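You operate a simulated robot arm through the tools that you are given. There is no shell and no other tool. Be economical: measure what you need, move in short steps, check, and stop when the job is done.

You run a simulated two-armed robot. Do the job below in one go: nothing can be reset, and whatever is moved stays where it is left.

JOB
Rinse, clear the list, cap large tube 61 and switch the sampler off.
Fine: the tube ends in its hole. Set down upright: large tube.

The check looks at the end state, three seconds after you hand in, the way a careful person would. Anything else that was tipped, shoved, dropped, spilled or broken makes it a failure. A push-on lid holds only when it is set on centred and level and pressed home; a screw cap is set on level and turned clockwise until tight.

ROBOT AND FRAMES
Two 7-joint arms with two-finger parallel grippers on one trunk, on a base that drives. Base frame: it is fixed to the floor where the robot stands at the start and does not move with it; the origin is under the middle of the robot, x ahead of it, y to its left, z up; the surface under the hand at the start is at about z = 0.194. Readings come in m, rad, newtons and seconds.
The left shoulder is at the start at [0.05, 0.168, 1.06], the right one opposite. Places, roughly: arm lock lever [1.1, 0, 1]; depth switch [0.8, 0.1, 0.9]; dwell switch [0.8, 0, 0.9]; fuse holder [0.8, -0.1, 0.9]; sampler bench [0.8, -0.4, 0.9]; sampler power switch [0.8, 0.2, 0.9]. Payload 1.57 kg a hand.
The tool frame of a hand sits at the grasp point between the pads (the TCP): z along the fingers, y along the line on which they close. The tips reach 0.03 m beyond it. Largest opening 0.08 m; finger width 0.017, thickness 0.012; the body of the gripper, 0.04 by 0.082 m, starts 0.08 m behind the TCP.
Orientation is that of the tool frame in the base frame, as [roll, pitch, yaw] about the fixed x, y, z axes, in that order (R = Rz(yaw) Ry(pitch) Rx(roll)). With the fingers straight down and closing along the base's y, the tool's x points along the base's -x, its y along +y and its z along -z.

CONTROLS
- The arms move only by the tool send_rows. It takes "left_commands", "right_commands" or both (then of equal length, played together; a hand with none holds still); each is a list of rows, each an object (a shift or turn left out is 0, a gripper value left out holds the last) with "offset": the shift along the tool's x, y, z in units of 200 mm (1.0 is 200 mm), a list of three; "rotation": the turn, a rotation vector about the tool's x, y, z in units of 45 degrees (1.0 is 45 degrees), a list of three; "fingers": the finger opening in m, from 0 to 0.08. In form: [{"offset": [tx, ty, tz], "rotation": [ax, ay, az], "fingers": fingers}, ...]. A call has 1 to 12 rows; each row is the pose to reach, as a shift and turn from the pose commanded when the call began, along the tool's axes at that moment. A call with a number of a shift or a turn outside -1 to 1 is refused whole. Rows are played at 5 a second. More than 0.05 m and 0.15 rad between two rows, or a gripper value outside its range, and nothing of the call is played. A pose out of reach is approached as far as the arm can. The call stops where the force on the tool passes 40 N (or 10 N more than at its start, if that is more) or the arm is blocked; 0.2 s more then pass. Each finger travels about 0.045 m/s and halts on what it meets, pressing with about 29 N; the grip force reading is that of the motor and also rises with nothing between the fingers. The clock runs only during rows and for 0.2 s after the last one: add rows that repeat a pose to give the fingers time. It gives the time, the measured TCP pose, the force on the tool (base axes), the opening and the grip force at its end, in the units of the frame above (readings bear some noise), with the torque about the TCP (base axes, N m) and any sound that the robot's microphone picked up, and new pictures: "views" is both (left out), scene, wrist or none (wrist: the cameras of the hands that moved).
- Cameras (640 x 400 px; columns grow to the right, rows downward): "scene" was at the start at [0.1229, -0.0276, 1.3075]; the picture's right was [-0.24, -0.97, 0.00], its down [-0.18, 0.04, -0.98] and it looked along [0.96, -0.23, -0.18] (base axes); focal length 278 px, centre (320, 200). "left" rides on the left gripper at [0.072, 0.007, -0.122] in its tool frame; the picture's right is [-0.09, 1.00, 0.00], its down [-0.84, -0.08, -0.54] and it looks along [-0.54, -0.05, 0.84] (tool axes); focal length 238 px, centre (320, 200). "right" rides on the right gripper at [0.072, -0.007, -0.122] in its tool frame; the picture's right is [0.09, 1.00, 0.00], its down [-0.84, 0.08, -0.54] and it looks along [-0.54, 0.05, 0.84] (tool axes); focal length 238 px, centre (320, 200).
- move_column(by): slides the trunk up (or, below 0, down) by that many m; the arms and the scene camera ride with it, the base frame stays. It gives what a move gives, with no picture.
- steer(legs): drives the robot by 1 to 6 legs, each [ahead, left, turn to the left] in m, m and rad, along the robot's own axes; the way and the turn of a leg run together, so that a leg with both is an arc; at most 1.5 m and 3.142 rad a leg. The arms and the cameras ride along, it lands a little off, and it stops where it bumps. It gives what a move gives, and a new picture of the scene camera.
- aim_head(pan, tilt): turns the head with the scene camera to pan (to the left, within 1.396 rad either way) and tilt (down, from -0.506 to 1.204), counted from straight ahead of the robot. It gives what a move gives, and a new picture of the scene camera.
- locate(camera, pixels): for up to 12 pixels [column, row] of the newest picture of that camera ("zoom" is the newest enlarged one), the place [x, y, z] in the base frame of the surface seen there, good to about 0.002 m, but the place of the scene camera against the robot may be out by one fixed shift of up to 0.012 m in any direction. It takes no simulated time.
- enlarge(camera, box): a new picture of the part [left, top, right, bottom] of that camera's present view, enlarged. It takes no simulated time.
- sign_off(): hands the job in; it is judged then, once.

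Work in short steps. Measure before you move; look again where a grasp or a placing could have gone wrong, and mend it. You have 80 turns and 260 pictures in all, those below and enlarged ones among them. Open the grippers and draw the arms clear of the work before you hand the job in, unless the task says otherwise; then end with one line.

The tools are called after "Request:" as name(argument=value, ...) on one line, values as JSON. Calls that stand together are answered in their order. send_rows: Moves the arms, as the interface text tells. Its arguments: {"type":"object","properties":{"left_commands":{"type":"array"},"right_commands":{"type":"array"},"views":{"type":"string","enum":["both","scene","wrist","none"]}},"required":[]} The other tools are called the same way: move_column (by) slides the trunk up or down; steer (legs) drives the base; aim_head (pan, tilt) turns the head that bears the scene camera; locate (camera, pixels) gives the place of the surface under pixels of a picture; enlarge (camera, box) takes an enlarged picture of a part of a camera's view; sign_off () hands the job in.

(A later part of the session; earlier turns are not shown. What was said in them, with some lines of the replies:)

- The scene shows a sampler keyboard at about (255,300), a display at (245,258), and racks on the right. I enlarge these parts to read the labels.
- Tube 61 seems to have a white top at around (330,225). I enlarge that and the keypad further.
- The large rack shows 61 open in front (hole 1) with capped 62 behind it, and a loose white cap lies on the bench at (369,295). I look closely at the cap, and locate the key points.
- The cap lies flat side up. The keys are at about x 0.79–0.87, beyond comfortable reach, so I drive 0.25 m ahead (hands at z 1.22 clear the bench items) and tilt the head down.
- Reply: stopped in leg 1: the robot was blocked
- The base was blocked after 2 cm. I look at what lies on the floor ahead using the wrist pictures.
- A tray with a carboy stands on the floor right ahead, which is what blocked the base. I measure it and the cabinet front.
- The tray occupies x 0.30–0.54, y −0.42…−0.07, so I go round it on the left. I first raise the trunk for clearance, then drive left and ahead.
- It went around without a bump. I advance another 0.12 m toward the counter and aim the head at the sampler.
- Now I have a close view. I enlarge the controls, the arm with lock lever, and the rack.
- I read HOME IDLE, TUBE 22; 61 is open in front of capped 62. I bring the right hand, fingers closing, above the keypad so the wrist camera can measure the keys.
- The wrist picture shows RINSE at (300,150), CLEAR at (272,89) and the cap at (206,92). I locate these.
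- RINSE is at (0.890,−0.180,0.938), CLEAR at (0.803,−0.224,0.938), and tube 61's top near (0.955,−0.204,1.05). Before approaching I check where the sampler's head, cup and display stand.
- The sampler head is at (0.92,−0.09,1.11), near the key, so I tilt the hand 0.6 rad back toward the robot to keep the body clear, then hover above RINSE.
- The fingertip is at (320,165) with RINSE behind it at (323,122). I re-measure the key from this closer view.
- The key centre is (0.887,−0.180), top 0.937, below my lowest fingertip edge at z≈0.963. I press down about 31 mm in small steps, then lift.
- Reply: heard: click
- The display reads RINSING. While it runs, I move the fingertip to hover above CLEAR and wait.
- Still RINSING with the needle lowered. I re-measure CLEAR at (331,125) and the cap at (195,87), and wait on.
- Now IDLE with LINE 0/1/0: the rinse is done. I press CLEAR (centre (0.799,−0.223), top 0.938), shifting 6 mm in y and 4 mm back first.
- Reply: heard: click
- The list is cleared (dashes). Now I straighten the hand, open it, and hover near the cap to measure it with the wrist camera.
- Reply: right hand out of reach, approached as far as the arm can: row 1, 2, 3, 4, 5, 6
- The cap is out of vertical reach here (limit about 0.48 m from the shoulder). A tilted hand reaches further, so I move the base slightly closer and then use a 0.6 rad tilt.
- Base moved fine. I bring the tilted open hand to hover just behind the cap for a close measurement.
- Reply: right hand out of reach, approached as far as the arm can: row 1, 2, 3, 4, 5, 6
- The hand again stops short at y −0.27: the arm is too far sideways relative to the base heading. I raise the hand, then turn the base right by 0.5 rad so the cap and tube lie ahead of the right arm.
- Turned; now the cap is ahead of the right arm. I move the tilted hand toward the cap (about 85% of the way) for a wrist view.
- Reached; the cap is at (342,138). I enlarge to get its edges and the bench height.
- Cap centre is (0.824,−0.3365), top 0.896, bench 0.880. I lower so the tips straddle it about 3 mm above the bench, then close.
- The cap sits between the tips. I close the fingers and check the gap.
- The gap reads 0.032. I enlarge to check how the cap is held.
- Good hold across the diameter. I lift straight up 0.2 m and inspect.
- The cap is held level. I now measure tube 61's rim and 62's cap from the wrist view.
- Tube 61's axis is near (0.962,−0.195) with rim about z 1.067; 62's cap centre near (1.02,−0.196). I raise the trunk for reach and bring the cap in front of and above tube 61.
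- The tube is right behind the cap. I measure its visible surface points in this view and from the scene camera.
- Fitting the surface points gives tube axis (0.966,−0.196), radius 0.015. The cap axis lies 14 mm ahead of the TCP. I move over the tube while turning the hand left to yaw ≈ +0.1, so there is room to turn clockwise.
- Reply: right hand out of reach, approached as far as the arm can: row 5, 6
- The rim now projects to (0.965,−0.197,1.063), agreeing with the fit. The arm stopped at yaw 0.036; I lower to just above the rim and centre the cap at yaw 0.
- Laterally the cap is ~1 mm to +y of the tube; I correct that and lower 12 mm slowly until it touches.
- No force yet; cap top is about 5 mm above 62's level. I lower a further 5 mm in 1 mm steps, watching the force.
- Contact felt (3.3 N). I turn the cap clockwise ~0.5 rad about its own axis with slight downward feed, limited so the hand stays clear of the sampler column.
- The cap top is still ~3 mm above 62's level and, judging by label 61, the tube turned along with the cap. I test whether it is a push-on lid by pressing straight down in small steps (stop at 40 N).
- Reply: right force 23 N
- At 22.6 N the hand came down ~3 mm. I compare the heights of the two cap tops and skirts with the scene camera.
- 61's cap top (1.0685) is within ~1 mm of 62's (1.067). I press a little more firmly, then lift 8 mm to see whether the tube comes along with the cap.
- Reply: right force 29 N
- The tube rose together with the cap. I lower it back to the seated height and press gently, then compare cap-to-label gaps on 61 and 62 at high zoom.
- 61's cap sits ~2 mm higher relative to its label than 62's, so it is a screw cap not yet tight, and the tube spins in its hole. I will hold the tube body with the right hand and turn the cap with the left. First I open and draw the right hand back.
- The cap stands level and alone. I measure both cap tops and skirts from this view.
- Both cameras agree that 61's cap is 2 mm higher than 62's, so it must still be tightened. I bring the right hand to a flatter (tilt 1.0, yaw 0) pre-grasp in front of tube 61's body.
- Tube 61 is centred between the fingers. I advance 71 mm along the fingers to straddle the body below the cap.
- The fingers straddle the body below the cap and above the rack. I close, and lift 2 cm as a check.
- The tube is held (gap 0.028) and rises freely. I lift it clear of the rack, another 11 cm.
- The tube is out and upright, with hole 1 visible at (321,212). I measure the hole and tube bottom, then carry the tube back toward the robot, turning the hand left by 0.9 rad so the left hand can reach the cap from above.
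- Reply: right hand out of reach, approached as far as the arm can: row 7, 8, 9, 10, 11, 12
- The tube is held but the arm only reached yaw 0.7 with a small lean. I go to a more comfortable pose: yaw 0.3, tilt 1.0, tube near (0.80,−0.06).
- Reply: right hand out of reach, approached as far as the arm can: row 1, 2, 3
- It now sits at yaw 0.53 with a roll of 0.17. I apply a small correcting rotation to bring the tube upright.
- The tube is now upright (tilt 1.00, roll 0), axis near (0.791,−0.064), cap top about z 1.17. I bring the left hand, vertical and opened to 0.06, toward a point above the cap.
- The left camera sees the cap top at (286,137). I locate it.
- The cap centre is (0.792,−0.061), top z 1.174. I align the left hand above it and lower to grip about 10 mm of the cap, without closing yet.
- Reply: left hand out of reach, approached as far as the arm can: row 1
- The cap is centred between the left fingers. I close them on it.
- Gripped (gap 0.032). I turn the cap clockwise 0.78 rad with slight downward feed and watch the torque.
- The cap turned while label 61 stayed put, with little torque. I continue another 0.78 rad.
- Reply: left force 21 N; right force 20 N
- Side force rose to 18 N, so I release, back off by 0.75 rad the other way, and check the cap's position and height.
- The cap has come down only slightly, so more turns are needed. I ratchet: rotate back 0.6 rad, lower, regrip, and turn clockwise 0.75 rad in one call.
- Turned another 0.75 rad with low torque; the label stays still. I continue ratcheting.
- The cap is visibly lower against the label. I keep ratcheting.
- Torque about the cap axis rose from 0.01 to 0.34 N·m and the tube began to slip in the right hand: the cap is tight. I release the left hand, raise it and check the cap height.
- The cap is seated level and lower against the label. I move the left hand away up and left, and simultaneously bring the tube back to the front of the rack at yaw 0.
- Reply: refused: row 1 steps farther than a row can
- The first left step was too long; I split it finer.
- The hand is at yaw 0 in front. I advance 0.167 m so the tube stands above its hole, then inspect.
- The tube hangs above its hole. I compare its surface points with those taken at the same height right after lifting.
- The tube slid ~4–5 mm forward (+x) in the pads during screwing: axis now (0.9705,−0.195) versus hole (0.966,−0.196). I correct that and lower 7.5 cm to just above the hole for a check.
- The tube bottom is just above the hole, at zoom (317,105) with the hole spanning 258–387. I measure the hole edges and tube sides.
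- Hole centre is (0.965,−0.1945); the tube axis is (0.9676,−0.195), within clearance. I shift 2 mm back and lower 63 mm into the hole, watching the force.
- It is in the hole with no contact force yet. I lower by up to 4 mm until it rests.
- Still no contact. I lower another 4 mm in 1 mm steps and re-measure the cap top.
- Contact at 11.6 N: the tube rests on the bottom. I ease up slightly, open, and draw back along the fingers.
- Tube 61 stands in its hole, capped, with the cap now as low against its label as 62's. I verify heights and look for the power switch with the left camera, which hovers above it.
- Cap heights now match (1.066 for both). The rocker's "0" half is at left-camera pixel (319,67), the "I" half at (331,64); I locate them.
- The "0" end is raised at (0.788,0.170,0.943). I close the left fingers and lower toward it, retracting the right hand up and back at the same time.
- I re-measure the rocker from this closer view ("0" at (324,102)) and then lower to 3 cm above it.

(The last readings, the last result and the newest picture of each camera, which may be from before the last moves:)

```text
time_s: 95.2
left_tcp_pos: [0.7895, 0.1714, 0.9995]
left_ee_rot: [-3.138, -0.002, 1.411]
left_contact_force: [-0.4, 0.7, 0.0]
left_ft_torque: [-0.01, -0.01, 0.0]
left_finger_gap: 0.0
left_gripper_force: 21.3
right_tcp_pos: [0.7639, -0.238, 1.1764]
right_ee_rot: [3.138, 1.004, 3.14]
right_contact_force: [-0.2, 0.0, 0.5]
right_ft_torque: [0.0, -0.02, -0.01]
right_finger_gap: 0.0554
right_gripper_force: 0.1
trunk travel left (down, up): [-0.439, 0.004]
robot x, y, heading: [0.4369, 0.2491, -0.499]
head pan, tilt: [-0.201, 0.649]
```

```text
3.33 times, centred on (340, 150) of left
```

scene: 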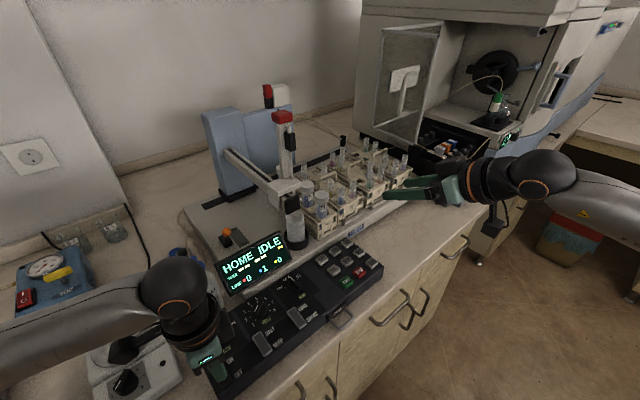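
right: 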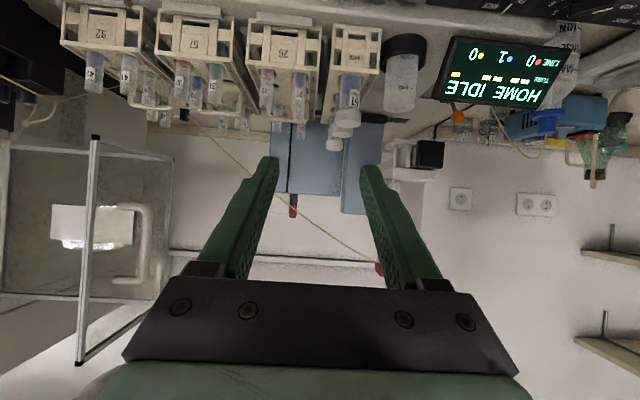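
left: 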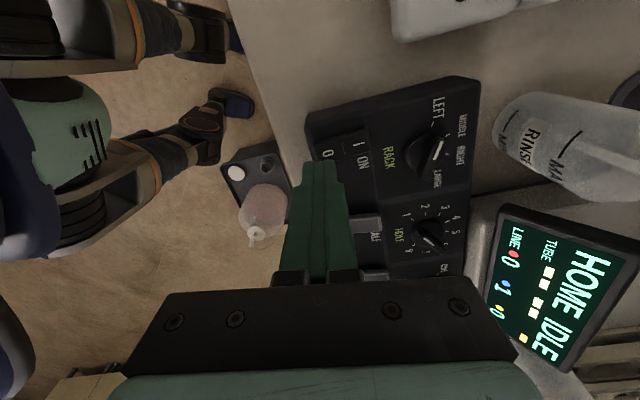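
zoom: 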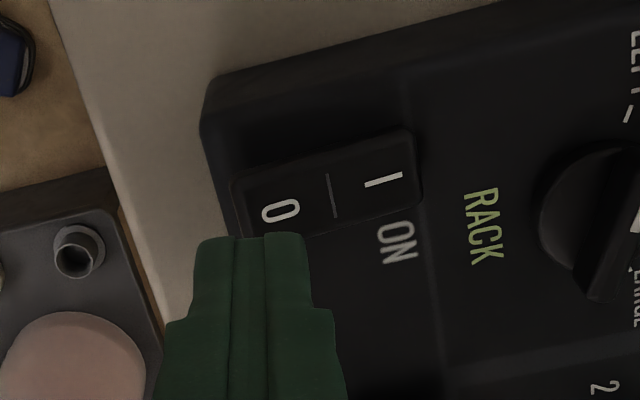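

The fingertip is above the "0" half. I press straight down about 35 mm (stop at 40 N), then rise.

Request:
send_rows(left_commands=[{"offset": [0, 0, 0.1]}, {"offset": [0, 0, 0.13]}, {"offset": [0, 0, 0.15]}, {"offset": [0, 0, 0.17]}, {"offset": [0, 0, 0.18]}, {"offset": [0, 0, 0.18]}, {"offset": [0, 0, 0.05]}, {"offset": [0, 0, -0.15]}, {"offset": [0, 0, -0.37]}, {"offset": [0, 0, -0.6]}, {"offset": [0, 0, -0.82]}, {"offset": [0, 0, -1.0]}])

Request:
enlarge(camera="scene", box=[180, 210, 320, 390])

```text
time_s: 97.8
left_tcp_pos: [0.7884, 0.1694, 1.2011]
left_ee_rot: [-3.137, 0.001, 1.411]
left_contact_force: [0.1, -0.3, 0.2]
left_ft_torque: [-0.07, -0.01, 0.01]
left_finger_gap: 0.0001
left_gripper_force: 21.4
right_tcp_pos: [0.7626, -0.2376, 1.1755]
right_ee_rot: [3.137, 1.004, 3.14]
right_contact_force: [-0.3, -0.3, 0.2]
right_ft_torque: [-0.01, 0.05, 0.04]
right_finger_gap: 0.055
right_gripper_force: 0.1
trunk travel left (down, up): [-0.439, 0.004]
robot x, y, heading: [0.4375, 0.2439, -0.501]
head pan, tilt: [-0.201, 0.649]
```

scene: 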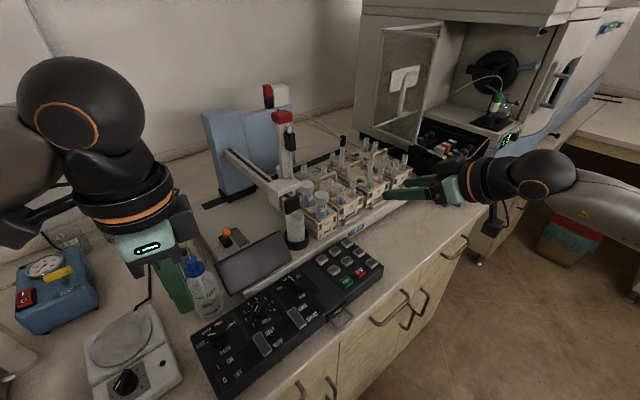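
left: 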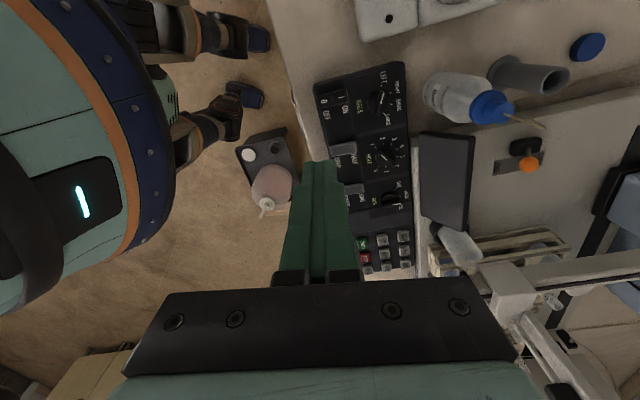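

```text
2.22 times, centred on (250, 300) of scene
5 turns are left
```

zoom: 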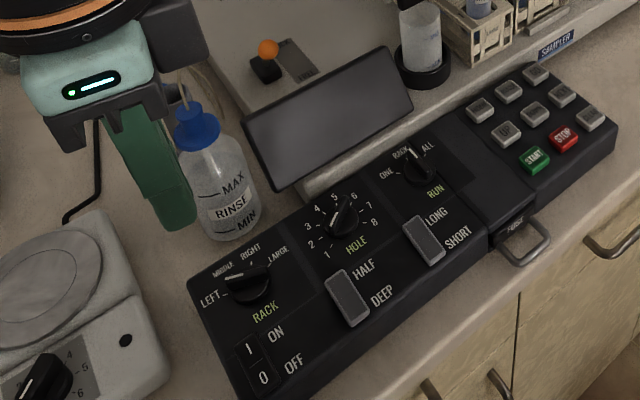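

The display is dark: the sampler is off. I open the left gripper and raise both hands clear.

Request:
send_rows(left_commands=[{"offset": [0, 0, -0.2], "fingers": 0.06}, {"offset": [0, 0, -0.4]}, {"offset": [0, 0, -0.6]}, {"offset": [0, 0, -0.6]}], right_commands=[{"offset": [0, 0, -0.15], "fingers": 0.06}, {"offset": [0, 0, -0.3]}, {"offset": [0, 0, -0.4]}, {"offset": [0, 0, -0.4]}], views="scene")

Request:
enlarge(camera="scene", box=[280, 150, 420, 250])

```text
time_s: 98.8
left_tcp_pos: [0.7921, 0.171, 1.3208]
left_ee_rot: [-3.139, 0.001, 1.411]
left_contact_force: [-0.4, 0.1, -0.1]
left_ft_torque: [0.01, 0.04, -0.03]
left_finger_gap: 0.0599
left_gripper_force: 0.1
right_tcp_pos: [0.6951, -0.2373, 1.2186]
right_ee_rot: [3.138, 1.002, -3.14]
right_contact_force: [-1.2, 0.4, -0.2]
right_ft_torque: [0.01, -0.01, 0.05]
right_finger_gap: 0.06
right_gripper_force: 0.1
trunk travel left (down, up): [-0.439, 0.004]
robot x, y, heading: [0.4386, 0.2417, -0.503]
head pan, tilt: [-0.201, 0.649]
```

scene: 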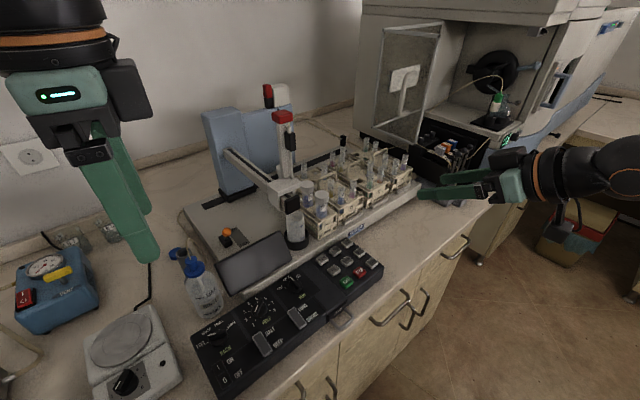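

```text
4.00 times, centred on (350, 200) of scene
4 turns are left
```

zoom: 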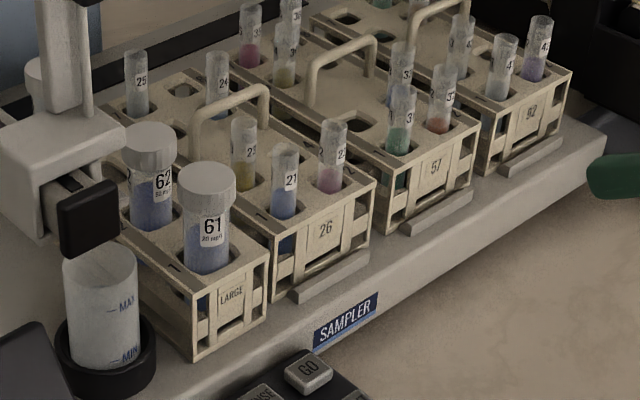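

Tube 61 stands capped in its hole, the sampler is off, and both hands are clear and open; I hand in.

Request:
sign_off()

```text
The job is handed in.
```

The sampler was rinsed, the list cleared, and tube 61's cap screwed tight with the tube set back upright in hole 1. The sampler is switched off, and both hands are open and clear.
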